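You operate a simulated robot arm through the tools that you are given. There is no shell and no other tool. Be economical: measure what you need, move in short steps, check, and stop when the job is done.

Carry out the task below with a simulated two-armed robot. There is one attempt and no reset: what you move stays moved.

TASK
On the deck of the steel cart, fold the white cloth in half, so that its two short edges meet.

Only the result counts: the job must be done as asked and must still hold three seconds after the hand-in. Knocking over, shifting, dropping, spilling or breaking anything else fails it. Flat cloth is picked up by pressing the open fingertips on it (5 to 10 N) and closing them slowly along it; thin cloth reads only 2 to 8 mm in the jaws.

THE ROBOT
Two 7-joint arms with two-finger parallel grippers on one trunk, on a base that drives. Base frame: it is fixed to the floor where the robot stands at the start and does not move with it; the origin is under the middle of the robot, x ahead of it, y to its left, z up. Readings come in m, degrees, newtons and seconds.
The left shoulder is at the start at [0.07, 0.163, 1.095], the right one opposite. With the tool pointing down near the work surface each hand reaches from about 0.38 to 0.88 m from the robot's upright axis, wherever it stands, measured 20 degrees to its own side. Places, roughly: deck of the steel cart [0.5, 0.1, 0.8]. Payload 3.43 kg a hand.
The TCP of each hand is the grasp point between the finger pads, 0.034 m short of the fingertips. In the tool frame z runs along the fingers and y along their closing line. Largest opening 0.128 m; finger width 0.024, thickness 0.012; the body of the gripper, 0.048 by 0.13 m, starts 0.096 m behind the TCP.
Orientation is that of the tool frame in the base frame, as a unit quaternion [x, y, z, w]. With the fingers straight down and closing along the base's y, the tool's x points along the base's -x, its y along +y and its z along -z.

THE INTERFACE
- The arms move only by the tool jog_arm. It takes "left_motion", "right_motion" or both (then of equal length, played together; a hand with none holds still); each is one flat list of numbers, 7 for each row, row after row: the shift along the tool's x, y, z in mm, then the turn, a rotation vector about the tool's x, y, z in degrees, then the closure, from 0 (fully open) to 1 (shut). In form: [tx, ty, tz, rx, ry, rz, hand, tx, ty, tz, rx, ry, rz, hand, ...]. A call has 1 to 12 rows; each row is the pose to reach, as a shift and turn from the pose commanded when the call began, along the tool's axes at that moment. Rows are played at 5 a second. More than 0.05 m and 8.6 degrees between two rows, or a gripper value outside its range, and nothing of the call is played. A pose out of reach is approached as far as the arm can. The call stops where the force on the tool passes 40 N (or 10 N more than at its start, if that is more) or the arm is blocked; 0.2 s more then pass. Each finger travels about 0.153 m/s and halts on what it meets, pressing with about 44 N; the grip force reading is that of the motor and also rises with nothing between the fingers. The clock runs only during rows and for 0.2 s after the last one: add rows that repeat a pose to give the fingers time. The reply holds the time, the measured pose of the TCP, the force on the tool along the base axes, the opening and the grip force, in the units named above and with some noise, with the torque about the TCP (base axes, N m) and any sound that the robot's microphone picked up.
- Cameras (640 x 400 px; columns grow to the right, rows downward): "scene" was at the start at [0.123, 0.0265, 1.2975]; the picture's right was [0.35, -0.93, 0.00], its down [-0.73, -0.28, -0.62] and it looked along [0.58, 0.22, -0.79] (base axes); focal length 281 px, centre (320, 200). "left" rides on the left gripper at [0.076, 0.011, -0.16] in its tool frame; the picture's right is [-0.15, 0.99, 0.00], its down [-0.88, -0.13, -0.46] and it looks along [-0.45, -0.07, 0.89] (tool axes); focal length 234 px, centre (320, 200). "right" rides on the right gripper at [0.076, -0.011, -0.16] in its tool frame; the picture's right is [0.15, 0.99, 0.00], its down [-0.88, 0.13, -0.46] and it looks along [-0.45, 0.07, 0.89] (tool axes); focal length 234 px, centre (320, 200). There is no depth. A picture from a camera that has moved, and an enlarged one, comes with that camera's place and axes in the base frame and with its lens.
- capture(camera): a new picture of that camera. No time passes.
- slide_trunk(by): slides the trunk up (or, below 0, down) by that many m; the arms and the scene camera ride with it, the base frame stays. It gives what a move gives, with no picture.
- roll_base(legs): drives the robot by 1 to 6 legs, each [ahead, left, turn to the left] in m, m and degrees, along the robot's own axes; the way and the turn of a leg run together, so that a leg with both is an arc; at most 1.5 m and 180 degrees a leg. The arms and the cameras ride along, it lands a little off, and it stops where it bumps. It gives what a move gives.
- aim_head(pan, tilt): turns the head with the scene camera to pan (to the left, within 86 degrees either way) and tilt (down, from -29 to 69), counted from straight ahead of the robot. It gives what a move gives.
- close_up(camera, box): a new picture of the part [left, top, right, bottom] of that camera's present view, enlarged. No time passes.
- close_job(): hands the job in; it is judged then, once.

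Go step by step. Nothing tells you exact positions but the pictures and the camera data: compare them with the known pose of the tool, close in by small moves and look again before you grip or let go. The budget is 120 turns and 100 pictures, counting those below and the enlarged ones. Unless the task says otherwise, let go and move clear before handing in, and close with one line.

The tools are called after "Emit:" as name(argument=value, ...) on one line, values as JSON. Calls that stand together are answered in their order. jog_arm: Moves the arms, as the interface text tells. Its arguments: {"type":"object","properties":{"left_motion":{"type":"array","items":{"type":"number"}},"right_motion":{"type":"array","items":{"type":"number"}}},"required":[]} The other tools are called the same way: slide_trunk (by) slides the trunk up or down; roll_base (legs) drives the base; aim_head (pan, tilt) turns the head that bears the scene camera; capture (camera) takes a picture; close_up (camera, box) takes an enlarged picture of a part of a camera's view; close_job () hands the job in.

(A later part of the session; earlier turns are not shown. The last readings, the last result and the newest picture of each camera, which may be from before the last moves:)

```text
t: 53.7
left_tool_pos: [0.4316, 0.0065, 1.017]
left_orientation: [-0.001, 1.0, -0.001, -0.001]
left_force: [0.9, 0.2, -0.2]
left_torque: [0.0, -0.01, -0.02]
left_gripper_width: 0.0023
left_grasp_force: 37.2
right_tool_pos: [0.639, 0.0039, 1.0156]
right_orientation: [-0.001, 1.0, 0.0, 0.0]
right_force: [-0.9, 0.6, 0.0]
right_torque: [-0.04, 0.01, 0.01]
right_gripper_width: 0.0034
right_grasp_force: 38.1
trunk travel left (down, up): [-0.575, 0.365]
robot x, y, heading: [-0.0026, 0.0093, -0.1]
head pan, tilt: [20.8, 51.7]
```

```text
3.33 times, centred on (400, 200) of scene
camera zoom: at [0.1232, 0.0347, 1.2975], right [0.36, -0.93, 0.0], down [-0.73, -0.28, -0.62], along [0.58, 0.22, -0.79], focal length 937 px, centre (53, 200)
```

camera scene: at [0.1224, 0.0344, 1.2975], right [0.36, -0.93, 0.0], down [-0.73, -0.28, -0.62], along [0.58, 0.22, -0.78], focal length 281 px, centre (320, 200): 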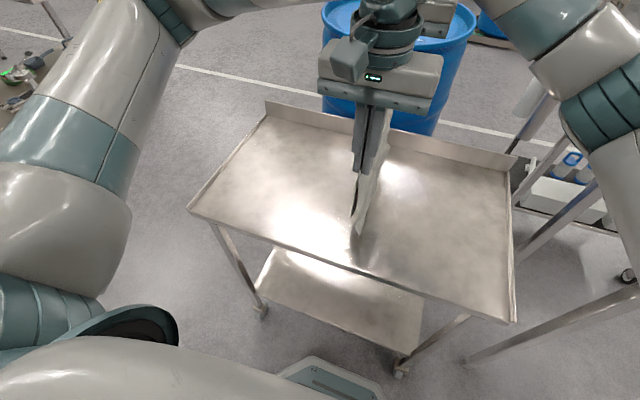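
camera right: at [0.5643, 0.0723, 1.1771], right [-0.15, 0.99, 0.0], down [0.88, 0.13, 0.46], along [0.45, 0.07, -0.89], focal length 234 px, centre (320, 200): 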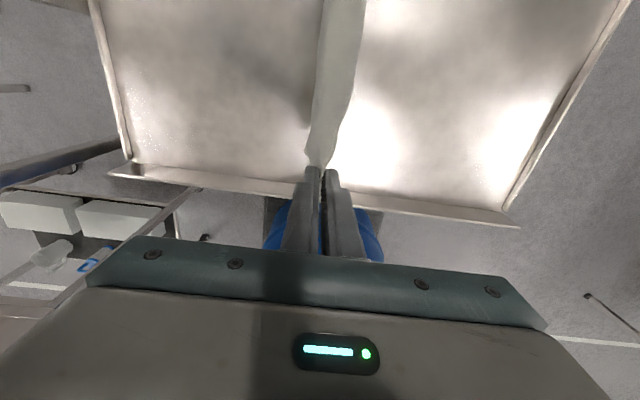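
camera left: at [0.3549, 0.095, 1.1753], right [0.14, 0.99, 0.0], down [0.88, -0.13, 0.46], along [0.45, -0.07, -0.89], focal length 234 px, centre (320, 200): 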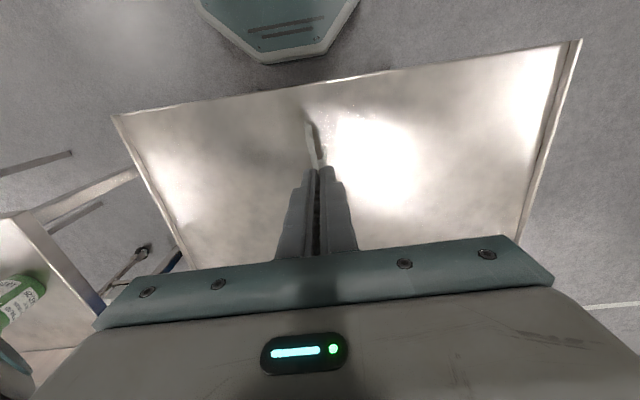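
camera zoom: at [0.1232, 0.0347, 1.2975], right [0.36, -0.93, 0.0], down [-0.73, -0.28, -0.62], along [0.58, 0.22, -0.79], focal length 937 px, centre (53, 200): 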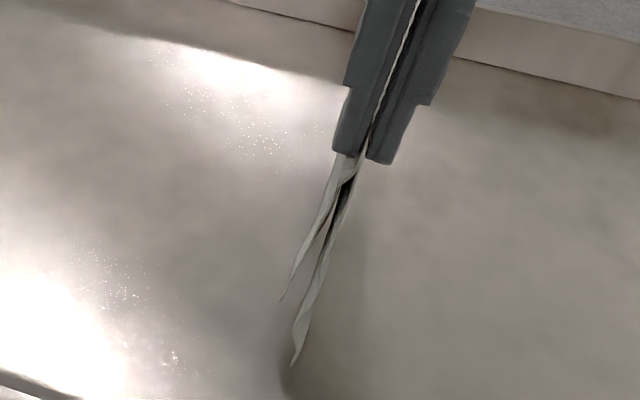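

Both panels hang side by side. Now I lower with an arc toward +y, so the panels trail out flat toward -y.

Emit:
jog_arm(left_motion=[0, 0, 20, 0, 0, 0, 1, 0, 0, 40, 0, 0, 0, 1, 0, 19, 53, 0, 0, 0, 1, 0, 38, 57, 0, 0, 0, 1, 0, 57, 63, 0, 0, 0, 1, 0, 74, 72, 0, 0, 0, 1, 0, 90, 82, 0, 0, 0, 1, 0, 104, 95, 0, 0, 0, 1, 0, 116, 109, 0, 0, 0, 1, 0, 126, 125, 0, 0, 0, 1, 0, 133, 142, 0, 0, 0, 1, 0, 138, 159, 0, 0, 0, 1], right_motion=[0, 0, 20, 0, 0, 0, 1, 0, 0, 40, 0, 0, 0, 1, 0, 19, 53, 0, 0, 0, 1, 0, 38, 57, 0, 0, 0, 1, 0, 57, 63, 0, 0, 0, 1, 0, 74, 72, 0, 0, 0, 1, 0, 90, 82, 0, 0, 0, 1, 0, 104, 95, 0, 0, 0, 1, 0, 116, 109, 0, 0, 0, 1, 0, 126, 125, 0, 0, 0, 1, 0, 133, 142, 0, 0, 0, 1, 0, 138, 159, 0, 0, 0, 1])

Emit:
close_up(camera="scene", box=[300, 120, 500, 280])

Emit:
capture(camera="left")

Emit:
capture(camera="right")

```text
t: 56.3
left_tool_pos: [0.4313, 0.1446, 0.8577]
left_orientation: [-0.001, 1.0, -0.002, 0.0]
left_force: [0.9, 0.2, 1.0]
left_torque: [-0.02, -0.06, 0.02]
left_gripper_width: 0.0024
left_grasp_force: 36.7
right_tool_pos: [0.6399, 0.1416, 0.8547]
right_orientation: [0.0, 1.0, 0.0, 0.0]
right_force: [-1.5, 0.3, -0.9]
right_torque: [-0.04, 0.02, 0.01]
right_gripper_width: 0.0038
right_grasp_force: 38.3
trunk travel left (down, up): [-0.575, 0.365]
robot x, y, heading: [0.0019, 0.01, 0.0]
head pan, tilt: [20.8, 51.7]
```

```text
2.50 times, centred on (400, 200) of scene
camera zoom: at [0.1235, 0.0352, 1.2975], right [0.36, -0.93, 0.0], down [-0.73, -0.28, -0.62], along [0.58, 0.22, -0.79], focal length 703 px, centre (120, 200)
```

zoom: 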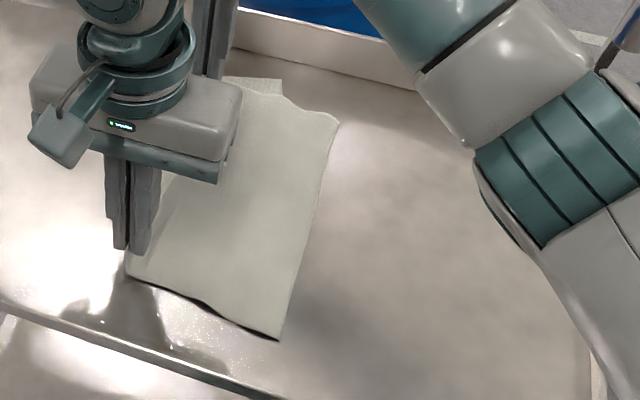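

```text
39 pictures are left
camera left: at [0.3549, 0.1545, 1.0158], right [0.14, 0.99, 0.0], down [0.88, -0.13, 0.46], along [0.45, -0.07, -0.89], focal length 234 px, centre (320, 200)
```

left: 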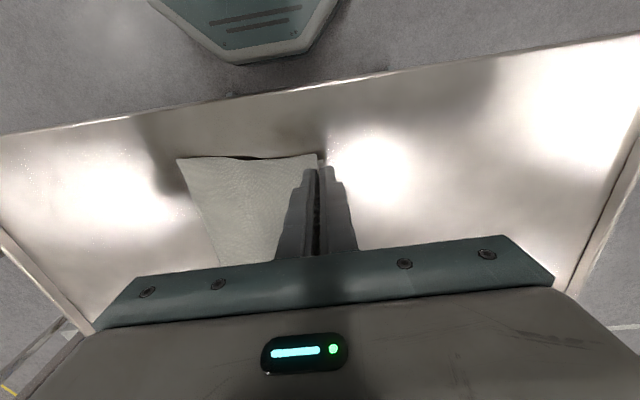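

```text
38 pictures are left
camera right: at [0.5652, 0.1317, 1.0162], right [-0.15, 0.99, 0.0], down [0.88, 0.13, 0.45], along [0.45, 0.07, -0.89], focal length 234 px, centre (320, 200)
```

right: 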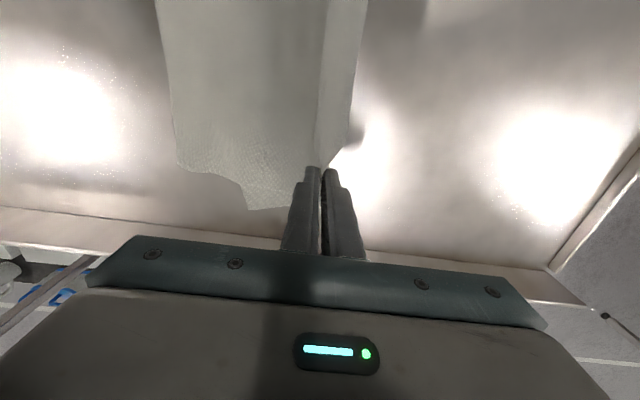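

The cloth laid down nicely with the flap gone. I lower the last bit and release slowly.

Emit:
jog_arm(left_motion=[0, 1, 7, 0, 0, 0, 1, 0, 2, 13, 0, 0, 0, 1, 0, 2, 17, 0, 0, 0, 1, 0, 2, 17, 0, 0, 0, 0.97, 0, 2, 17, 0, 0, 0, 0.94, 0, 2, 17, 0, 0, 0, 0.91, 0, 2, 17, 0, 0, 0, 0.88, 0, 2, 17, 0, 0, 0, 0.85, 0, 2, 17, 0, 0, 0, 0.82, 0, 2, 17, 0, 0, 0, 0.82], right_motion=[0, 1, 6, 0, 0, 0, 1, 0, 2, 11, 0, 0, 0, 1, 0, 2, 15, 0, 0, 0, 1, 0, 2, 15, 0, 0, 0, 0.97, 0, 2, 15, 0, 0, 0, 0.94, 0, 2, 15, 0, 0, 0, 0.91, 0, 2, 15, 0, 0, 0, 0.88, 0, 2, 15, 0, 0, 0, 0.85, 0, 2, 15, 0, 0, 0, 0.82, 0, 2, 15, 0, 0, 0, 0.82])

Emit:
jog_arm(left_motion=[0, 0, -15, 0, 0, 0, 0.82, 0, 0, -40, 0, 0, 0, 0.82, 0, 0, -80, 0, 0, 0, 0.82, 0, 40, -100, 0, 0, 0, 0.82, 0, 80, -100, 0, 0, 0, 0.82, 0, 120, -100, 0, 0, 0, 0.82, 0, 160, -100, 0, 0, 0, 0.82, 0, 200, -100, 0, 0, 0, 0.82], right_motion=[0, 0, -15, 0, 0, 0, 0.82, 0, 0, -40, 0, 0, 0, 0.82, 0, 0, -80, 0, 0, 0, 0.82, 0, -40, -100, 0, 0, 0, 0.82, 0, -80, -100, 0, 0, 0, 0.82, 0, -120, -100, 0, 0, 0, 0.82, 0, -160, -100, 0, 0, 0, 0.82, 0, -200, -100, 0, 0, 0, 0.82])

Emit:
capture(camera="scene")

Emit:
close_up(camera="scene", box=[300, 120, 460, 260])

```text
t: 58.5
left_tool_pos: [0.4307, 0.1446, 0.8398]
left_orientation: [0.0, 1.0, -0.001, 0.0]
left_force: [0.1, 0.3, -0.4]
left_torque: [0.02, 0.0, 0.0]
left_gripper_width: 0.023
left_grasp_force: 0.0
right_tool_pos: [0.6406, 0.1449, 0.8416]
right_orientation: [0.0, 1.0, 0.0, 0.0]
right_force: [-0.5, -0.5, -0.8]
right_torque: [0.03, 0.01, 0.0]
right_gripper_width: 0.0228
right_grasp_force: 0.2
trunk travel left (down, up): [-0.575, 0.365]
robot x, y, heading: [0.0014, 0.0077, -0.2]
head pan, tilt: [20.8, 51.7]
```

```text
t: 60.3
left_tool_pos: [0.4326, 0.3442, 0.9413]
left_orientation: [-0.001, 1.0, 0.0, 0.0]
left_force: [-0.4, 0.6, 0.9]
left_torque: [-0.01, -0.05, 0.0]
left_gripper_width: 0.0229
left_grasp_force: 0.1
right_tool_pos: [0.6362, -0.0568, 0.942]
right_orientation: [-0.001, 1.0, 0.0, 0.001]
right_force: [-0.6, 0.4, 0.1]
right_torque: [0.03, -0.03, 0.01]
right_gripper_width: 0.023
right_grasp_force: 0.1
trunk travel left (down, up): [-0.575, 0.365]
robot x, y, heading: [-0.0007, 0.0067, 0.1]
head pan, tilt: [20.8, 51.7]
```

```text
37 pictures are left
camera scene: at [0.122, 0.0343, 1.2976], right [0.36, -0.93, 0.0], down [-0.73, -0.28, -0.62], along [0.58, 0.22, -0.78], focal length 281 px, centre (320, 200)
```

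scene: 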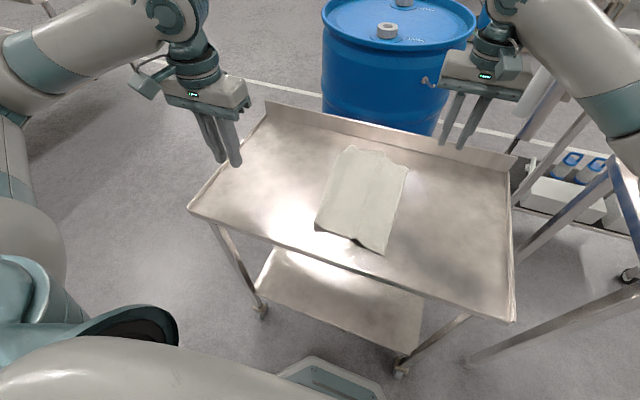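

```text
2.86 times, centred on (380, 190) of scene
camera zoom: at [0.122, 0.0343, 1.2976], right [0.36, -0.93, 0.0], down [-0.73, -0.28, -0.62], along [0.58, 0.22, -0.78], focal length 804 px, centre (149, 229)
```

zoom: 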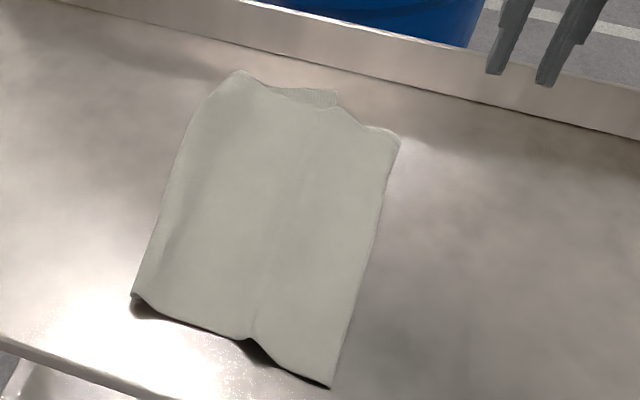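

The top layer looks good, but the lower layer's edge seems to have tucked under: it shows at the far side at y≈0.07 while the top edge is at y≈0.007. I'll look more closely before correcting it.

Emit:
jog_arm(left_motion=[0, -40, 0, 0, 0, 0, 0.75, 0, -80, 0, 0, 0, 0, 0.66, 0, -120, 0, 0, 0, 0, 0.66, 0, -160, 0, 0, 0, 0, 0.66, 0, -196, 0, 0, 0, 0, 0.66], right_motion=[0, 40, 0, 0, 0, 0, 0.75, 0, 80, 0, 0, 0, 0, 0.66, 0, 120, 0, 0, 0, 0, 0.66, 0, 160, 0, 0, 0, 0, 0.66, 0, 200, 0, 0, 0, 0, 0.66])

Emit:
capture(camera="left")

Emit:
capture(camera="right")

```text
t: 61.5
left_tool_pos: [0.4331, 0.1468, 0.9394]
left_orientation: [-0.002, 1.0, -0.002, 0.0]
left_force: [0.4, 0.1, 0.0]
left_torque: [0.02, 0.0, 0.02]
left_gripper_width: 0.0436
left_grasp_force: 0.1
right_tool_pos: [0.6396, 0.1437, 0.9394]
right_orientation: [0.0, 1.0, -0.001, 0.0]
right_force: [0.3, 0.5, 0.4]
right_torque: [-0.01, 0.04, 0.02]
right_gripper_width: 0.0436
right_grasp_force: 0.1
trunk travel left (down, up): [-0.575, 0.365]
robot x, y, heading: [0.0014, 0.0043, -0.1]
head pan, tilt: [20.8, 51.7]
```

```text
35 pictures are left
camera left: at [0.357, 0.1591, 1.0986], right [0.14, 0.99, 0.0], down [0.88, -0.13, 0.46], along [0.45, -0.07, -0.89], focal length 234 px, centre (320, 200)
```

left: 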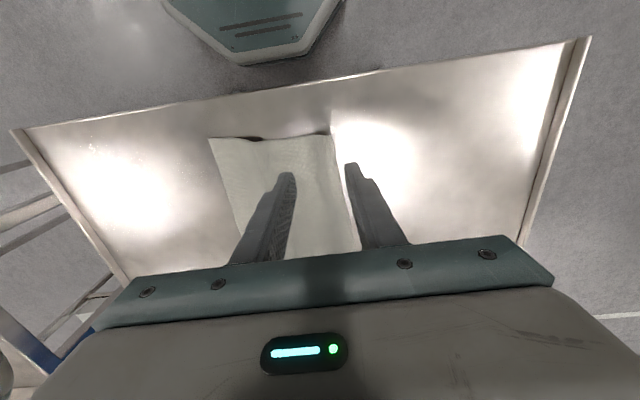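

```text
34 pictures are left
camera right: at [0.5641, 0.1333, 1.1008], right [-0.15, 0.99, 0.0], down [0.88, 0.13, 0.46], along [0.45, 0.07, -0.89], focal length 234 px, centre (320, 200)
```

right: 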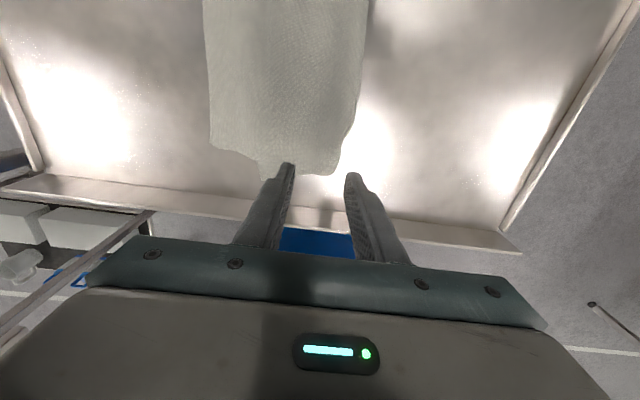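

The fold is at y≈0.165 at the left hand and y≈0.178 at the right. I re-grip it on both sides, lift again and lay it down with more drag. First I go down over the fold.

Emit:
jog_arm(left_motion=[0, 3, 30, 0, 0, 0, 0.66, 0, 3, 60, 0, 0, 0, 0.66, 0, 3, 80, 0, 0, 0, 0.66, 0, 3, 92, 0, 0, 0, 0.66, 0, 3, 98, 0, 0, 0, 0.66, 0, 3, 100, 0, 0, 0, 0.66], right_motion=[0, 18, 30, 0, 0, 0, 0.66, 0, 18, 60, 0, 0, 0, 0.66, 0, 18, 80, 0, 0, 0, 0.66, 0, 18, 92, 0, 0, 0, 0.66, 0, 18, 98, 0, 0, 0, 0.66, 0, 18, 100, 0, 0, 0, 0.66])

Emit:
close_up(camera="left", box=[200, 80, 440, 250])

Emit:
close_up(camera="right", box=[200, 80, 440, 250])

```text
t: 62.9
left_tool_pos: [0.4309, 0.152, 0.8402]
left_orientation: [-0.001, 1.0, -0.002, 0.001]
left_force: [-0.4, -0.9, 0.5]
left_torque: [0.0, 0.0, 0.0]
left_gripper_width: 0.0434
left_grasp_force: 0.0
right_tool_pos: [0.64, 0.1629, 0.8418]
right_orientation: [-0.001, 1.0, 0.0, 0.0]
right_force: [0.6, -1.5, -0.1]
right_torque: [0.0, -0.01, 0.0]
right_gripper_width: 0.0437
right_grasp_force: 0.0
trunk travel left (down, up): [-0.575, 0.365]
robot x, y, heading: [-0.0035, 0.0075, 0.4]
head pan, tilt: [20.8, 51.7]
```

```text
2.35 times, centred on (320, 165) of left
camera zoom: at [0.3555, 0.1628, 0.9991], right [0.14, 0.99, 0.0], down [0.88, -0.13, 0.46], along [0.45, -0.07, -0.89], focal length 551 px, centre (320, 282)
```

zoom: 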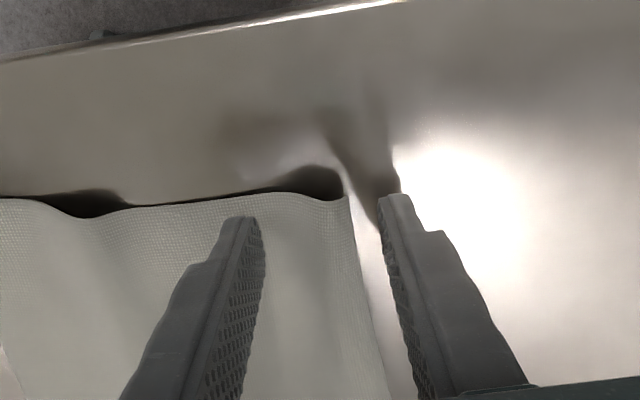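

```text
2.35 times, centred on (320, 165) of right
camera zoom: at [0.5641, 0.151, 1.0014], right [-0.15, 0.99, 0.0], down [0.88, 0.13, 0.46], along [0.45, 0.07, -0.89], focal length 551 px, centre (320, 282)
```

zoom: 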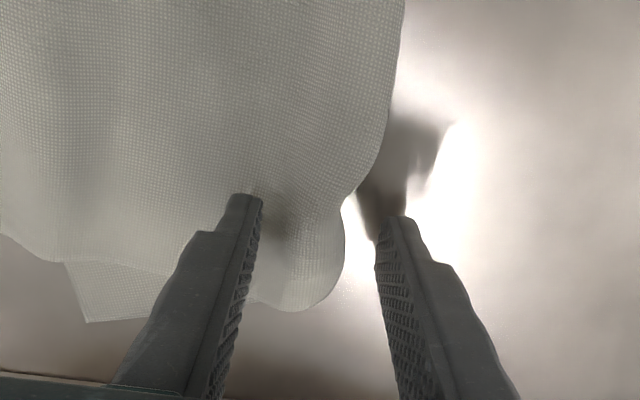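

The fold is inside both jaws. I shift the right hand 9 mm inward, touch down and press lightly.

Emit:
jog_arm(left_motion=[0, 0, 2, 0, 0, 0, 0.66, 0, 0, 4, 0, 0, 0, 0.66, 0, 0, 4.7, 0, 0, 0, 0.66, 0, 0, 4.7, 0, 0, 0, 0.66], right_motion=[0, -9, 0, 0, 0, 0, 0.66, 0, -9, 3, 0, 0, 0, 0.66, 0, -9, 5.3, 0, 0, 0, 0.66, 0, -9, 5.3, 0, 0, 0, 0.66])

```text
t: 63.9
left_tool_pos: [0.431, 0.1501, 0.8358]
left_orientation: [-0.001, 1.0, -0.002, 0.001]
left_force: [-0.4, -0.8, 9.7]
left_torque: [-0.26, -0.1, 0.0]
left_gripper_width: 0.0438
left_grasp_force: 0.3
right_tool_pos: [0.6398, 0.1537, 0.8366]
right_orientation: [-0.001, 1.0, 0.0, 0.001]
right_force: [0.6, 0.5, 1.4]
right_torque: [0.01, -0.06, 0.0]
right_gripper_width: 0.0434
right_grasp_force: 0.1
trunk travel left (down, up): [-0.575, 0.365]
robot x, y, heading: [0.0015, 0.0059, 0.2]
head pan, tilt: [20.8, 51.7]
```

Emit:
jog_arm(left_motion=[0, 0, -0.3, 0, 0, 0, 0.66, 0, 0, -0.3, 0, 0, 0, 0.69, 0, 0, -0.3, 0, 0, 0, 0.72, 0, 0, -0.3, 0, 0, 0, 0.75, 0, 0, -0.3, 0, 0, 0, 0.78, 0, 0, -0.3, 0, 0, 0, 0.81, 0, 0, -0.3, 0, 0, 0, 0.84, 0, 0, -0.3, 0, 0, 0, 0.86, 0, 0, -0.3, 0, 0, 0, 0.86], right_motion=[0, 0, 0.5, 0, 0, 0, 0.66, 0, 0, 0.6, 0, 0, 0, 0.69, 0, 0, 0.6, 0, 0, 0, 0.72, 0, 0, 0.6, 0, 0, 0, 0.75, 0, 0, 0.6, 0, 0, 0, 0.78, 0, 0, 0.6, 0, 0, 0, 0.81, 0, 0, 0.6, 0, 0, 0, 0.84, 0, 0, 0.6, 0, 0, 0, 0.86, 0, 0, 0.6, 0, 0, 0, 0.86])

Emit:
close_up(camera="left", box=[200, 80, 440, 250])

Emit:
close_up(camera="right", box=[200, 80, 440, 250])

```text
t: 65.9
left_tool_pos: [0.429, 0.1505, 0.8364]
left_orientation: [-0.001, 1.0, -0.001, 0.0]
left_force: [-0.3, 1.1, 11.1]
left_torque: [-0.11, -0.03, -0.02]
left_gripper_width: 0.017
left_grasp_force: 0.0
right_tool_pos: [0.6393, 0.1535, 0.837]
right_orientation: [0.0, 1.0, 0.0, 0.0]
right_force: [0.4, 0.0, 3.7]
right_torque: [-0.03, -0.03, -0.01]
right_gripper_width: 0.018
right_grasp_force: 0.1
trunk travel left (down, up): [-0.575, 0.365]
robot x, y, heading: [0.001, 0.0086, 0.1]
head pan, tilt: [20.8, 51.7]
```

```text
2.35 times, centred on (320, 165) of left
camera zoom: at [0.354, 0.1627, 0.9951], right [0.14, 0.99, 0.0], down [0.88, -0.13, 0.46], along [0.45, -0.07, -0.89], focal length 551 px, centre (320, 282)
```

zoom: 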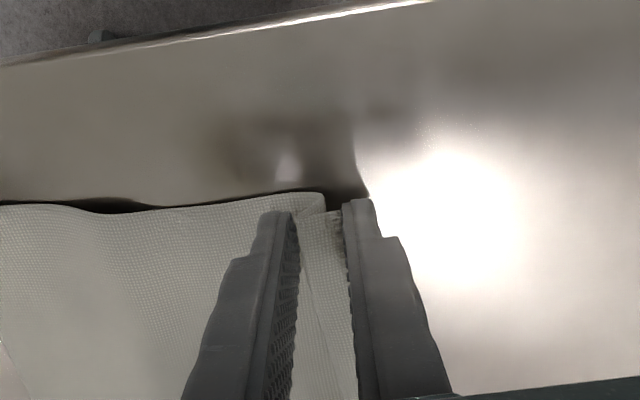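

```text
2.35 times, centred on (320, 165) of right
camera zoom: at [0.5636, 0.1424, 0.9963], right [-0.15, 0.99, 0.0], down [0.88, 0.13, 0.46], along [0.45, 0.07, -0.89], focal length 551 px, centre (320, 282)
```

zoom: 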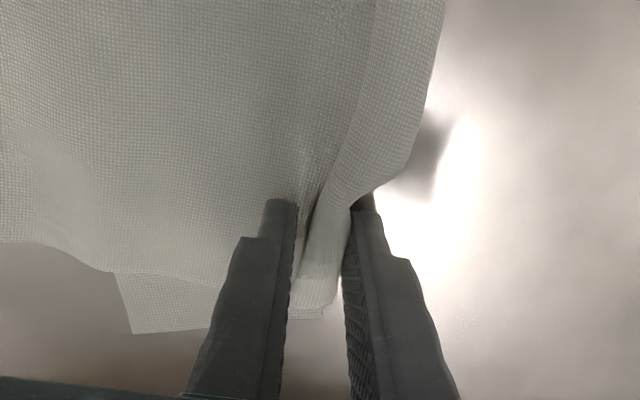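

Emit:
jog_arm(left_motion=[0, 0, -0.3, 0, 0, 0, 0.88, 0, 0, -0.3, 0, 0, 0, 0.9, 0, 0, -0.3, 0, 0, 0, 0.92, 0, 0, -0.3, 0, 0, 0, 0.94, 0, 0, -0.3, 0, 0, 0, 0.96, 0, 0, -0.3, 0, 0, 0, 0.98, 0, 0, -0.3, 0, 0, 0, 1, 0, 0, -0.3, 0, 0, 0, 1], right_motion=[0, 0, 0.2, 0, 0, 0, 0.88, 0, 0, 0.2, 0, 0, 0, 0.9, 0, 0, 0.2, 0, 0, 0, 0.92, 0, 0, 0.2, 0, 0, 0, 0.94, 0, 0, 0.2, 0, 0, 0, 0.96, 0, 0, 0.2, 0, 0, 0, 0.98, 0, 0, 0.2, 0, 0, 0, 1, 0, 0, 0.2, 0, 0, 0, 1])

Emit:
close_up(camera="left", box=[200, 80, 440, 250])

Emit:
close_up(camera="right", box=[200, 80, 440, 250])

```text
t: 67.7
left_tool_pos: [0.4305, 0.1514, 0.8367]
left_orientation: [-0.001, 1.0, -0.002, 0.0]
left_force: [0.9, -1.2, 2.2]
left_torque: [0.0, -0.04, 0.01]
left_gripper_width: 0.0027
left_grasp_force: 38.0
right_tool_pos: [0.6406, 0.1542, 0.8359]
right_orientation: [-0.001, 1.0, 0.001, 0.0]
right_force: [-0.3, -0.7, 7.7]
right_torque: [0.03, -0.02, 0.01]
right_gripper_width: 0.0052
right_grasp_force: 39.1
trunk travel left (down, up): [-0.575, 0.365]
robot x, y, heading: [0.0015, 0.0073, 0.1]
head pan, tilt: [20.8, 51.7]
```

```text
2.35 times, centred on (320, 165) of left
camera zoom: at [0.3543, 0.1625, 0.9955], right [0.14, 0.99, 0.0], down [0.88, -0.13, 0.46], along [0.45, -0.07, -0.89], focal length 551 px, centre (320, 282)
```

zoom: 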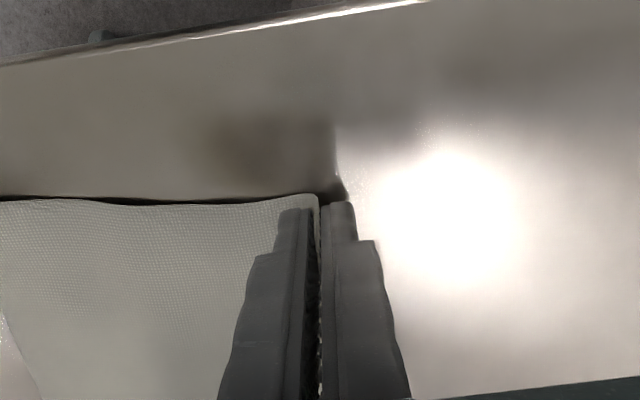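

```text
2.35 times, centred on (320, 165) of right
camera zoom: at [0.5638, 0.142, 0.9963], right [-0.15, 0.99, 0.0], down [0.88, 0.13, 0.46], along [0.45, 0.07, -0.89], focal length 551 px, centre (320, 282)
```

zoom: 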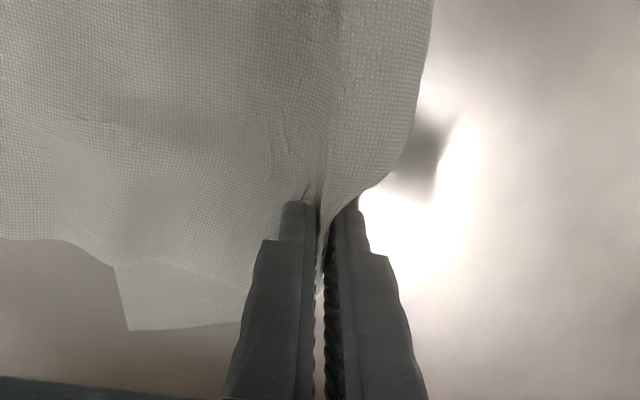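

Both hands grip again (2.7 and 5.2 mm). I lift straight up and look at the hanging cloth.

Emit:
jog_arm(left_motion=[0, 0, -18, 0, 0, 0, 1, 0, 0, -36, 0, 0, 0, 1, 0, 0, -54, 0, 0, 0, 1, 0, 0, -72, 0, 0, 0, 1, 0, 0, -90, 0, 0, 0, 1, 0, 0, -108, 0, 0, 0, 1, 0, 0, -126, 0, 0, 0, 1, 0, 0, -144, 0, 0, 0, 1, 0, 0, -160, 0, 0, 0, 1, 0, 0, -176, 0, 0, 0, 1, 0, 0, -192, 0, 0, 0, 1, 0, 0, -205, 0, 0, 0, 1], right_motion=[0, 0, -18, 0, 0, 0, 1, 0, 0, -36, 0, 0, 0, 1, 0, 0, -54, 0, 0, 0, 1, 0, 0, -72, 0, 0, 0, 1, 0, 0, -90, 0, 0, 0, 1, 0, 0, -108, 0, 0, 0, 1, 0, 0, -126, 0, 0, 0, 1, 0, 0, -144, 0, 0, 0, 1, 0, 0, -160, 0, 0, 0, 1, 0, 0, -176, 0, 0, 0, 1, 0, 0, -192, 0, 0, 0, 1, 0, 0, -205, 0, 0, 0, 1])

Emit:
close_up(camera="scene", box=[270, 80, 400, 240])

Emit:
close_up(camera="left", box=[270, 80, 370, 180])

Emit:
close_up(camera="right", box=[270, 0, 400, 180])

```text
t: 70.3
left_tool_pos: [0.4303, 0.1522, 1.0402]
left_orientation: [-0.001, 1.0, -0.002, 0.001]
left_force: [-0.3, -0.1, -1.2]
left_torque: [-0.03, -0.02, 0.0]
left_gripper_width: 0.0027
left_grasp_force: 37.0
right_tool_pos: [0.6397, 0.153, 1.0415]
right_orientation: [0.0, 1.0, -0.001, 0.0]
right_force: [-0.4, -0.5, -0.4]
right_torque: [0.03, -0.05, -0.04]
right_gripper_width: 0.0045
right_grasp_force: 39.3
trunk travel left (down, up): [-0.575, 0.365]
robot x, y, heading: [-0.0009, 0.0067, 0.0]
head pan, tilt: [20.8, 51.7]
```

```text
2.50 times, centred on (335, 160) of scene
camera zoom: at [0.1226, 0.0345, 1.2975], right [0.36, -0.93, 0.0], down [-0.73, -0.28, -0.62], along [0.58, 0.22, -0.78], focal length 703 px, centre (282, 300)
```

zoom: 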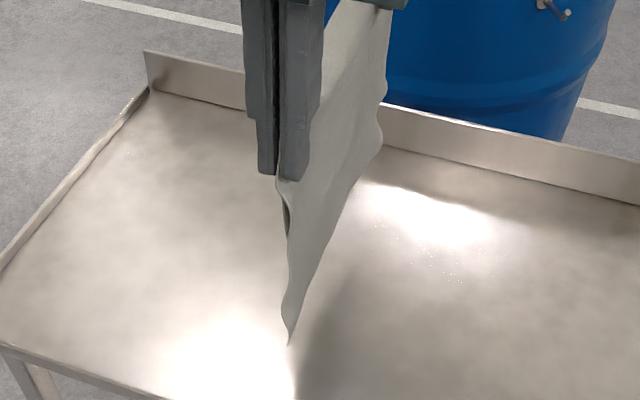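

```text
4.00 times, centred on (320, 130) of left
camera zoom: at [0.3548, 0.164, 1.1994], right [0.14, 0.99, 0.0], down [0.88, -0.13, 0.46], along [0.45, -0.07, -0.89], focal length 937 px, centre (320, 480)
```

zoom: 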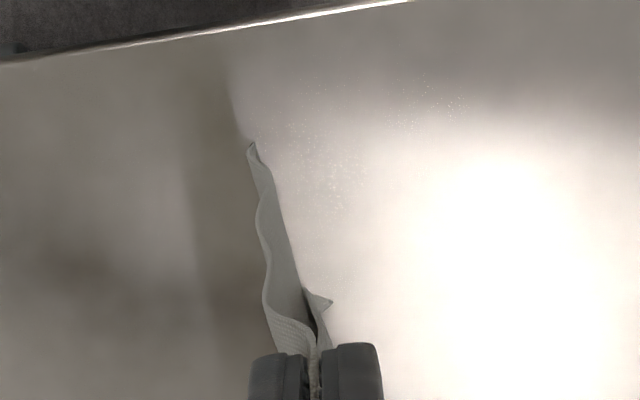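

```text
2.22 times, centred on (335, 90) of right
camera zoom: at [0.5635, 0.142, 1.2014], right [-0.15, 0.99, 0.0], down [0.88, 0.13, 0.46], along [0.45, 0.07, -0.89], focal length 520 px, centre (287, 444)
```

zoom: 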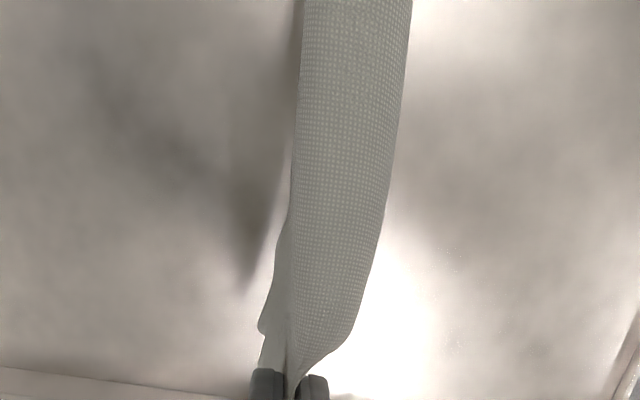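

The panels hang skewed: the fold line is not square to the cloth, because the right pinch holds extra layers. The cleanest fix is to open the cloth flat again and lift it by its true midline. First I lay it down again in a controlled way, starting with the shift toward -y.

Emit:
jog_arm(left_motion=[0, -8, 0, 0, 0, 0, 1, 0, -22, 0, 0, 0, 0, 1, 0, -36, 0, 0, 0, 0, 1, 0, -50, 0, 0, 0, 0, 1, 0, -64, 0, 0, 0, 0, 1, 0, -78, 0, 0, 0, 0, 1, 0, -92, 0, 0, 0, 0, 1, 0, -106, 0, 0, 0, 0, 1, 0, -120, 0, 0, 0, 0, 1, 0, -134, 0, 0, 0, 0, 1, 0, -146, 0, 0, 0, 0, 1, 0, -150, 0, 0, 0, 0, 1], right_motion=[0, -8, 0, 0, 0, 0, 1, 0, -22, 0, 0, 0, 0, 1, 0, -36, 0, 0, 0, 0, 1, 0, -50, 0, 0, 0, 0, 1, 0, -64, 0, 0, 0, 0, 1, 0, -78, 0, 0, 0, 0, 1, 0, -92, 0, 0, 0, 0, 1, 0, -106, 0, 0, 0, 0, 1, 0, -120, 0, 0, 0, 0, 1, 0, -134, 0, 0, 0, 0, 1, 0, -146, 0, 0, 0, 0, 1, 0, -150, 0, 0, 0, 0, 1])

Emit:
close_up(camera="scene", box=[310, 80, 470, 260])

```text
t: 72.9
left_tool_pos: [0.4294, 0.0016, 1.0409]
left_orientation: [-0.002, 1.0, -0.002, 0.0]
left_force: [0.1, -0.8, -0.4]
left_torque: [0.01, 0.03, -0.01]
left_gripper_width: 0.0027
left_grasp_force: 37.0
right_tool_pos: [0.6399, 0.004, 1.0405]
right_orientation: [0.0, 1.0, 0.0, 0.0]
right_force: [-0.4, -0.2, -0.2]
right_torque: [0.05, 0.01, -0.01]
right_gripper_width: 0.0048
right_grasp_force: 39.5
trunk travel left (down, up): [-0.575, 0.365]
robot x, y, heading: [-0.001, 0.01, -0.1]
head pan, tilt: [20.8, 51.7]
```

```text
2.22 times, centred on (390, 170) of scene
camera zoom: at [0.1231, 0.0346, 1.2975], right [0.36, -0.93, 0.0], down [-0.73, -0.28, -0.62], along [0.58, 0.22, -0.79], focal length 625 px, centre (164, 267)
```

zoom: 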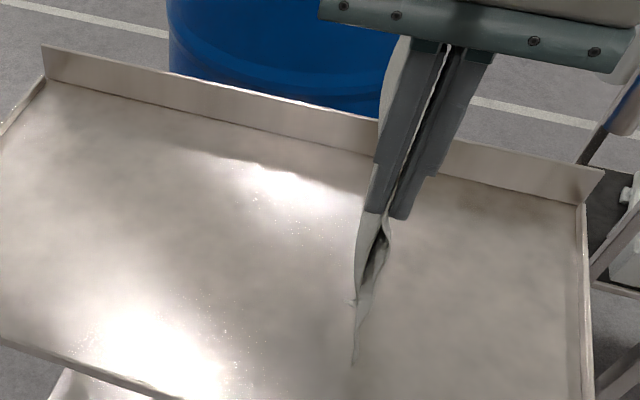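

Emit:
jog_arm(left_motion=[0, 5, 26, 0, 0, 0, 1, 0, 15, 41, 0, 0, 0, 1, 0, 30, 51, 0, 0, 0, 1, 0, 48, 59, 0, 0, 0, 1, 0, 66, 68, 0, 0, 0, 1, 0, 84, 80, 0, 0, 0, 1, 0, 100, 94, 0, 0, 0, 1, 0, 115, 112, 0, 0, 0, 1, 0, 128, 132, 0, 0, 0, 1, 0, 138, 154, 0, 0, 0, 1, 0, 145, 176, 0, 0, 0, 1, 0, 148, 194, 0, 0, 0, 1], right_motion=[0, 5, 26, 0, 0, 0, 1, 0, 15, 41, 0, 0, 0, 1, 0, 30, 51, 0, 0, 0, 1, 0, 48, 59, 0, 0, 0, 1, 0, 66, 68, 0, 0, 0, 1, 0, 84, 80, 0, 0, 0, 1, 0, 100, 94, 0, 0, 0, 1, 0, 115, 112, 0, 0, 0, 1, 0, 128, 132, 0, 0, 0, 1, 0, 138, 154, 0, 0, 0, 1, 0, 145, 176, 0, 0, 0, 1, 0, 148, 194, 0, 0, 0, 1])

Emit:
jog_arm(left_motion=[0, 0, 8, 0, 0, 0, 1, 0, 0, 8, 0, 0, 0, 0.95, 0, 0, 8, 0, 0, 0, 0.9, 0, 0, 8, 0, 0, 0, 0.85, 0, 0, 8, 0, 0, 0, 0.82, 0, 0, -20, 0, 0, 0, 0.82, 0, 0, -60, 0, 0, 0, 0.82, 0, 0, -100, 0, 0, 0, 0.82, 0, 40, -100, 0, 0, 0, 0.82, 0, 80, -100, 0, 0, 0, 0.82, 0, 120, -100, 0, 0, 0, 0.82, 0, 160, -100, 0, 0, 0, 0.82], right_motion=[0, 0, 8, 0, 0, 0, 1, 0, 0, 8, 0, 0, 0, 0.95, 0, 0, 8, 0, 0, 0, 0.9, 0, 0, 8, 0, 0, 0, 0.85, 0, 0, 8, 0, 0, 0, 0.82, 0, 0, -20, 0, 0, 0, 0.82, 0, 0, -60, 0, 0, 0, 0.82, 0, 0, -100, 0, 0, 0, 0.82, 0, -45, -100, 0, 0, 0, 0.82, 0, -90, -100, 0, 0, 0, 0.82, 0, -135, -100, 0, 0, 0, 0.82, 0, -180, -100, 0, 0, 0, 0.82])

Emit:
close_up(camera="scene", box=[300, 120, 460, 260])

Emit:
capture(camera="right")

```text
t: 75.5
left_tool_pos: [0.431, 0.1497, 0.8461]
left_orientation: [-0.002, 1.0, -0.003, 0.001]
left_force: [0.1, -0.3, 1.1]
left_torque: [0.01, 0.01, 0.01]
left_gripper_width: 0.0027
left_grasp_force: 37.6
right_tool_pos: [0.6416, 0.1515, 0.8453]
right_orientation: [-0.001, 1.0, 0.0, 0.0]
right_force: [-0.8, 0.2, 0.1]
right_torque: [0.02, 0.02, 0.04]
right_gripper_width: 0.0045
right_grasp_force: 38.9
trunk travel left (down, up): [-0.575, 0.365]
robot x, y, heading: [0.0036, 0.0094, 0.0]
head pan, tilt: [20.8, 51.7]
```

```text
t: 78.1
left_tool_pos: [0.4276, 0.3108, 0.9476]
left_orientation: [-0.001, 1.0, -0.001, 0.001]
left_force: [0.3, -0.3, 0.2]
left_torque: [0.02, -0.05, 0.03]
left_gripper_width: 0.023
left_grasp_force: 0.1
right_tool_pos: [0.6377, -0.0304, 0.9474]
right_orientation: [-0.001, 1.0, 0.001, 0.0]
right_force: [0.0, 0.7, 0.2]
right_torque: [0.04, -0.01, 0.01]
right_gripper_width: 0.0229
right_grasp_force: 0.0
trunk travel left (down, up): [-0.575, 0.365]
robot x, y, heading: [-0.0005, 0.0072, 0.3]
head pan, tilt: [20.8, 51.7]
```

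```text
2.86 times, centred on (380, 190) of scene
camera zoom: at [0.1219, 0.034, 1.2977], right [0.36, -0.93, 0.0], down [-0.73, -0.28, -0.62], along [0.58, 0.22, -0.78], focal length 804 px, centre (149, 229)
```

zoom: 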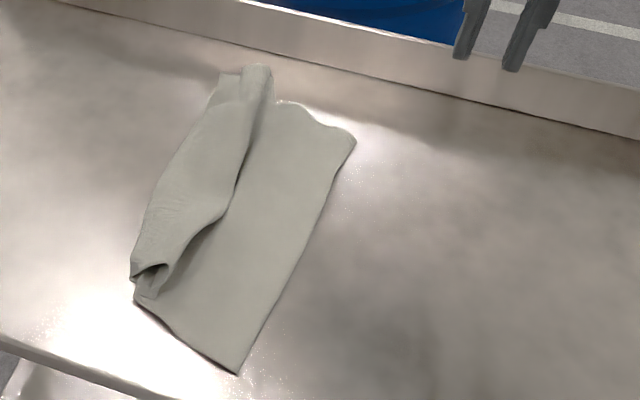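

```text
22 pictures are left
camera right: at [0.562, -0.042, 1.1076], right [-0.15, 0.99, 0.0], down [0.88, 0.13, 0.46], along [0.45, 0.07, -0.89], focal length 234 px, centre (320, 200)
```

right: 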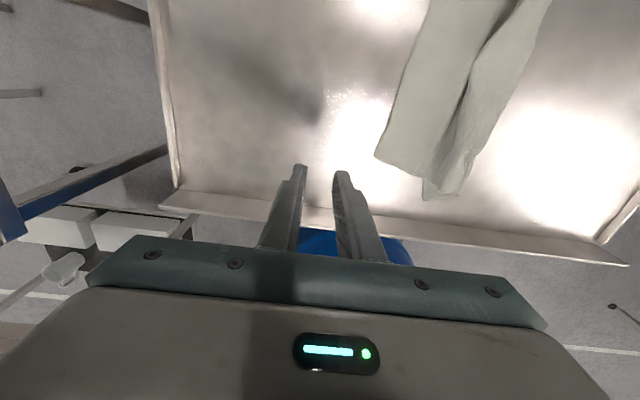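

This time the fold bunched over on top, but the moved short edge lies clear and straight, from about (0.393, 0.070) to (0.648, 0.043). I'll grip that edge with both hands, hang the whole cloth to open it, lay it flat and refold from its midline.

Emit:
jog_arm(left_motion=[0, -40, 0, 0, 0, 0, 0.75, 0, -80, 0, 0, 0, 0, 0.75, 1, -120, 0, 0, 0, 0, 0.75, 2, -160, 0, 0, 0, 0, 0.75, 2, -195, 0, 0, 0, 0, 0.75, 2, -217, 0, 0, 0, 0, 0.75, 2, -217, 40, 0, 0, 0, 0.75, 2, -217, 80, 0, 0, 0, 0.75, 2, -217, 100, 0, 0, 0, 0.75, 2, -217, 107, 0, 0, 0, 0.75, 2, -217, 107, 0, 0, 0, 0.75], right_motion=[4, 20, 0, 0, 0, 0, 0.75, 8, 40, 0, 0, 0, 0, 0.75, 12, 60, 0, 0, 0, 0, 0.75, 16, 80, 0, 0, 0, 0, 0.75, 18, 95, 0, 0, 0, 0, 0.75, 18, 104, 0, 0, 0, 0, 0.75, 18, 104, 40, 0, 0, 0, 0.75, 18, 104, 80, 0, 0, 0, 0.75, 18, 104, 100, 0, 0, 0, 0.75, 18, 104, 107, 0, 0, 0, 0.75, 18, 104, 107, 0, 0, 0, 0.75])

Emit:
close_up(camera="left", box=[200, 80, 440, 250])

Emit:
close_up(camera="right", box=[200, 80, 440, 250])

```text
t: 80.5
left_tool_pos: [0.429, 0.0924, 0.8408]
left_orientation: [-0.002, 1.0, -0.001, 0.0]
left_force: [-0.6, 0.8, -0.4]
left_torque: [0.01, 0.0, -0.01]
left_gripper_width: 0.032
left_grasp_force: 0.1
right_tool_pos: [0.6221, 0.0753, 0.8378]
right_orientation: [0.0, 1.0, 0.0, 0.0]
right_force: [-0.7, -0.6, -0.8]
right_torque: [-0.01, 0.0, -0.01]
right_gripper_width: 0.0321
right_grasp_force: 0.2
trunk travel left (down, up): [-0.575, 0.365]
robot x, y, heading: [-0.0004, 0.0102, -0.0]
head pan, tilt: [20.8, 51.7]
```

```text
2.35 times, centred on (320, 165) of left
camera zoom: at [0.3531, 0.1037, 0.9995], right [0.14, 0.99, 0.0], down [0.88, -0.13, 0.46], along [0.45, -0.07, -0.89], focal length 551 px, centre (320, 282)
```

zoom: 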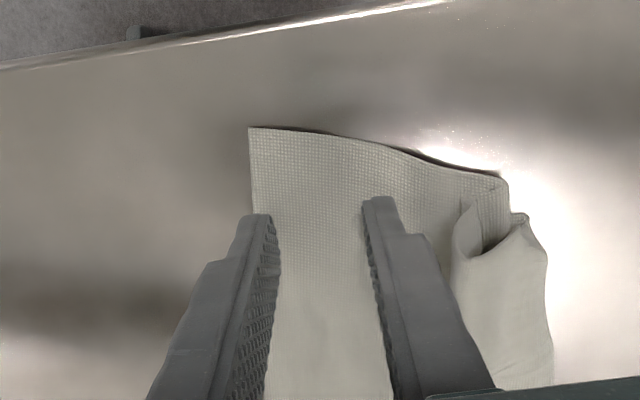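

```text
2.35 times, centred on (320, 165) of right
camera zoom: at [0.5463, 0.0639, 0.9982], right [-0.15, 0.99, 0.0], down [0.88, 0.13, 0.46], along [0.45, 0.07, -0.89], focal length 551 px, centre (320, 282)
```

zoom: 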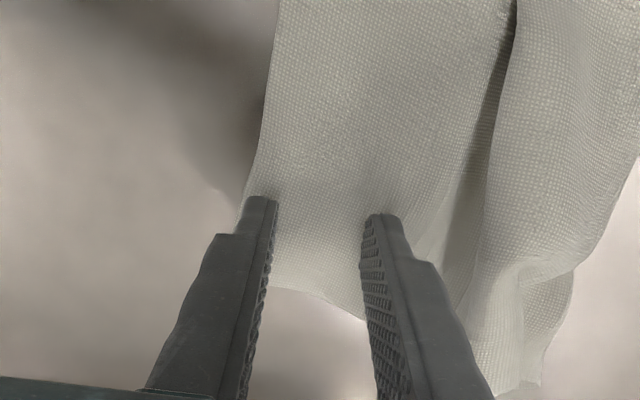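

Both jaws straddle the single-layer edge strip. I nudge 3 mm inward and press.

Emit:
jog_arm(left_motion=[0, 3, 2, 0, 0, 0, 0.75, 0, 3, 4, 0, 0, 0, 0.75, 0, 3, 4.7, 0, 0, 0, 0.75, 0, 3, 4.7, 0, 0, 0, 0.75], right_motion=[0, 3, 0, 0, 0, 0, 0.75, 0, 3, 1.5, 0, 0, 0, 0.75, 0, 3, 2.8, 0, 0, 0, 0.75, 0, 3, 2.8, 0, 0, 0, 0.75])

```text
t: 81.5
left_tool_pos: [0.4283, 0.0965, 0.8352]
left_orientation: [-0.002, 1.0, -0.002, 0.001]
left_force: [0.5, 0.9, 6.5]
left_torque: [0.22, -0.08, 0.01]
left_gripper_width: 0.0326
left_grasp_force: 0.5
right_tool_pos: [0.622, 0.0792, 0.8371]
right_orientation: [-0.001, 1.0, 0.001, 0.0]
right_force: [-0.4, -0.3, 1.3]
right_torque: [0.04, 0.04, 0.02]
right_gripper_width: 0.032
right_grasp_force: 0.2
trunk travel left (down, up): [-0.575, 0.365]
robot x, y, heading: [0.0001, 0.0072, -0.0]
head pan, tilt: [20.8, 51.7]
```

Emit:
jog_arm(left_motion=[0, 0, 0.2, 0, 0, 0, 0.75, 0, 0, 0.2, 0, 0, 0, 0.77, 0, 0, 0.2, 0, 0, 0, 0.79, 0, 0, 0.2, 0, 0, 0, 0.81, 0, 0, 0.2, 0, 0, 0, 0.83, 0, 0, 0.2, 0, 0, 0, 0.85, 0, 0, 0.2, 0, 0, 0, 0.87, 0, 0, 0.2, 0, 0, 0, 0.89, 0, 0, 0.2, 0, 0, 0, 0.91], right_motion=[0, 0, 0.7, 0, 0, 0, 0.75, 0, 0, 0.7, 0, 0, 0, 0.77, 0, 0, 0.7, 0, 0, 0, 0.79, 0, 0, 0.7, 0, 0, 0, 0.81, 0, 0, 0.7, 0, 0, 0, 0.83, 0, 0, 0.7, 0, 0, 0, 0.85, 0, 0, 0.7, 0, 0, 0, 0.87, 0, 0, 0.7, 0, 0, 0, 0.89, 0, 0, 0.7, 0, 0, 0, 0.91])

```text
t: 83.5
left_tool_pos: [0.4284, 0.0946, 0.8363]
left_orientation: [0.0, 1.0, -0.002, 0.0]
left_force: [0.5, -2.3, 16.8]
left_torque: [0.07, -0.12, -0.01]
left_gripper_width: 0.0102
left_grasp_force: 0.1
right_tool_pos: [0.6202, 0.0789, 0.8365]
right_orientation: [0.0, 1.0, 0.0, 0.0]
right_force: [-0.9, -0.1, 2.2]
right_torque: [0.08, -0.01, 0.02]
right_gripper_width: 0.0115
right_grasp_force: 0.0
trunk travel left (down, up): [-0.575, 0.365]
robot x, y, heading: [0.0012, 0.0053, -0.2]
head pan, tilt: [20.8, 51.7]
```

Emit:
jog_arm(left_motion=[0, 0, -0.4, 0, 0, 0, 0.91, 0, 0, -0.4, 0, 0, 0, 0.93, 0, 0, -0.4, 0, 0, 0, 0.95, 0, 0, -0.4, 0, 0, 0, 0.97, 0, 0, -0.4, 0, 0, 0, 1, 0, 0, -0.4, 0, 0, 0, 1, 0, 0, -0.4, 0, 0, 0, 1], right_motion=[0, 0, 0.4, 0, 0, 0, 0.91, 0, 0, 0.4, 0, 0, 0, 0.93, 0, 0, 0.4, 0, 0, 0, 0.95, 0, 0, 0.4, 0, 0, 0, 0.97, 0, 0, 0.4, 0, 0, 0, 1, 0, 0, 0.4, 0, 0, 0, 1, 0, 0, 0.4, 0, 0, 0, 1])

Emit:
close_up(camera="left", box=[200, 80, 440, 250])

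```text
t: 85.1
left_tool_pos: [0.429, 0.0957, 0.836]
left_orientation: [-0.001, 1.0, -0.002, 0.0]
left_force: [0.3, 0.0, 12.2]
left_torque: [0.04, -0.15, 0.01]
left_gripper_width: 0.0025
left_grasp_force: 37.0
right_tool_pos: [0.6211, 0.0788, 0.8368]
right_orientation: [-0.001, 1.0, 0.0, 0.0]
right_force: [0.1, 0.4, 3.8]
right_torque: [0.05, 0.03, 0.02]
right_gripper_width: 0.0
right_grasp_force: 33.0
trunk travel left (down, up): [-0.575, 0.365]
robot x, y, heading: [-0.0039, 0.0073, 0.1]
head pan, tilt: [20.8, 51.7]
```

```text
2.35 times, centred on (320, 165) of left
camera zoom: at [0.3523, 0.1062, 0.9949], right [0.14, 0.99, 0.0], down [0.88, -0.13, 0.46], along [0.45, -0.07, -0.89], focal length 551 px, centre (320, 282)
```

zoom: 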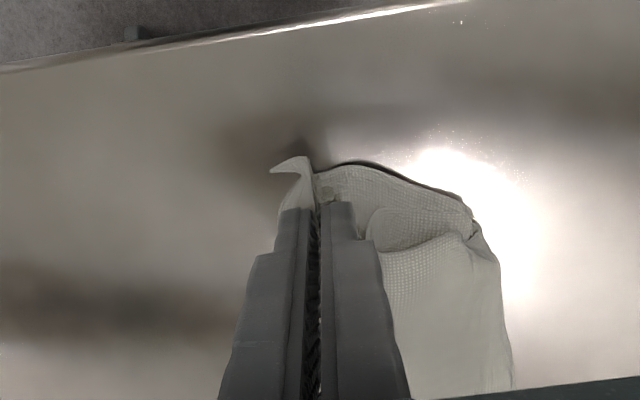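

The left holds (2.5 mm) but the right slipped. I lift and reopen the right hand, move it a bit inward and press harder.

Emit:
jog_arm(right_motion=[0, 0, -12, 0, 0, 0, 1, 0, 0, -12, 0, 0, 0, 0.85, 0, 0, -12, 0, 0, 0, 0.7, 0, 5, -12, 0, 0, 0, 0.7, 0, 5, -5, 0, 0, 0, 0.7, 0, 5, -1, 0, 0, 0, 0.7, 0, 5, 0.5, 0, 0, 0, 0.7, 0, 5, 0.5, 0, 0, 0, 0.7])

Emit:
close_up(camera="right", box=[200, 80, 440, 250])

```text
t: 86.9
left_tool_pos: [0.4288, 0.0941, 0.8366]
left_orientation: [-0.002, 1.0, -0.002, 0.0]
left_force: [1.0, 0.5, 11.6]
left_torque: [0.02, -0.15, 0.03]
left_gripper_width: 0.0024
left_grasp_force: 37.4
right_tool_pos: [0.6213, 0.0831, 0.8359]
right_orientation: [-0.001, 1.0, 0.0, 0.0]
right_force: [1.0, 0.0, 6.8]
right_torque: [0.2, -0.03, 0.02]
right_gripper_width: 0.0381
right_grasp_force: 0.1
trunk travel left (down, up): [-0.575, 0.365]
robot x, y, heading: [-0.0017, 0.0054, 0.1]
head pan, tilt: [20.8, 51.7]
```

```text
2.35 times, centred on (320, 165) of right
camera zoom: at [0.5452, 0.0719, 0.9963], right [-0.15, 0.99, 0.0], down [0.88, 0.13, 0.46], along [0.45, 0.07, -0.89], focal length 551 px, centre (320, 282)
```

zoom: 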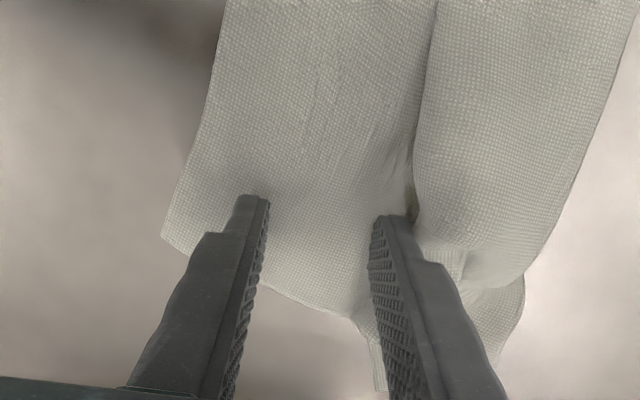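

The cloth shifted, so the jaws are now too far in. I lift, move 10 mm back toward the edge and press again.

Emit:
jog_arm(right_motion=[0, 0, -8, 0, 0, 0, 0.7, 0, -10, -8, 0, 0, 0, 0.72, 0, -10, -3, 0, 0, 0, 0.72, 0, -10, 0, 0, 0, 0, 0.72, 0, -10, 0.5, 0, 0, 0, 0.72, 0, -10, 0.5, 0, 0, 0, 0.72])

```text
t: 88.3
left_tool_pos: [0.4287, 0.0954, 0.8368]
left_orientation: [-0.002, 1.0, -0.001, 0.001]
left_force: [0.9, 0.0, 7.8]
left_torque: [0.01, -0.17, -0.03]
left_gripper_width: 0.0024
left_grasp_force: 36.9
right_tool_pos: [0.6231, 0.0735, 0.8357]
right_orientation: [-0.001, 1.0, 0.0, 0.001]
right_force: [-1.7, 0.3, 9.5]
right_torque: [0.28, 0.02, 0.07]
right_gripper_width: 0.0358
right_grasp_force: 0.1
trunk travel left (down, up): [-0.575, 0.365]
robot x, y, heading: [-0.0014, 0.0071, -0.1]
head pan, tilt: [20.8, 51.7]
```

Only the inner finger is bearing load, so I tilt the right hand 3° to bring the outer finger down.

Emit:
jog_arm(right_motion=[0, 0, 0, -1.5, 0, 0, 0.72, 0, 0, 0, -3, 0, 0, 0.72, 0, 0, 0, -3, 0, 0, 0.72])

```text
t: 89.1
left_tool_pos: [0.4292, 0.0944, 0.8371]
left_orientation: [-0.001, 1.0, -0.002, 0.001]
left_force: [0.2, -0.5, 5.6]
left_torque: [0.0, -0.07, -0.01]
left_gripper_width: 0.0026
left_grasp_force: 37.5
right_tool_pos: [0.6222, 0.0738, 0.8375]
right_orientation: [-0.001, 1.0, 0.027, 0.002]
right_force: [1.6, 1.1, 18.0]
right_torque: [-0.38, -0.09, 0.04]
right_gripper_width: 0.0344
right_grasp_force: 0.0
trunk travel left (down, up): [-0.575, 0.365]
robot x, y, heading: [-0.0021, 0.0086, 0.2]
head pan, tilt: [20.8, 51.7]
```

Emit:
jog_arm(right_motion=[0, 0, -0.2, 1.6, 0, 0, 0.72, 0, 0, -0.2, 1.6, 0, 0, 0.72])

```text
t: 89.7
left_tool_pos: [0.4269, 0.0953, 0.8365]
left_orientation: [-0.002, 1.0, -0.002, 0.001]
left_force: [-0.2, -0.5, 5.0]
left_torque: [-0.03, -0.08, 0.0]
left_gripper_width: 0.0023
left_grasp_force: 37.0
right_tool_pos: [0.6209, 0.0731, 0.837]
right_orientation: [0.0, 1.0, 0.012, 0.001]
right_force: [0.5, 2.3, 15.9]
right_torque: [-0.24, -0.03, -0.02]
right_gripper_width: 0.0343
right_grasp_force: 0.1
trunk travel left (down, up): [-0.575, 0.365]
robot x, y, heading: [-0.0002, 0.0048, 0.1]
head pan, tilt: [20.8, 51.7]
```

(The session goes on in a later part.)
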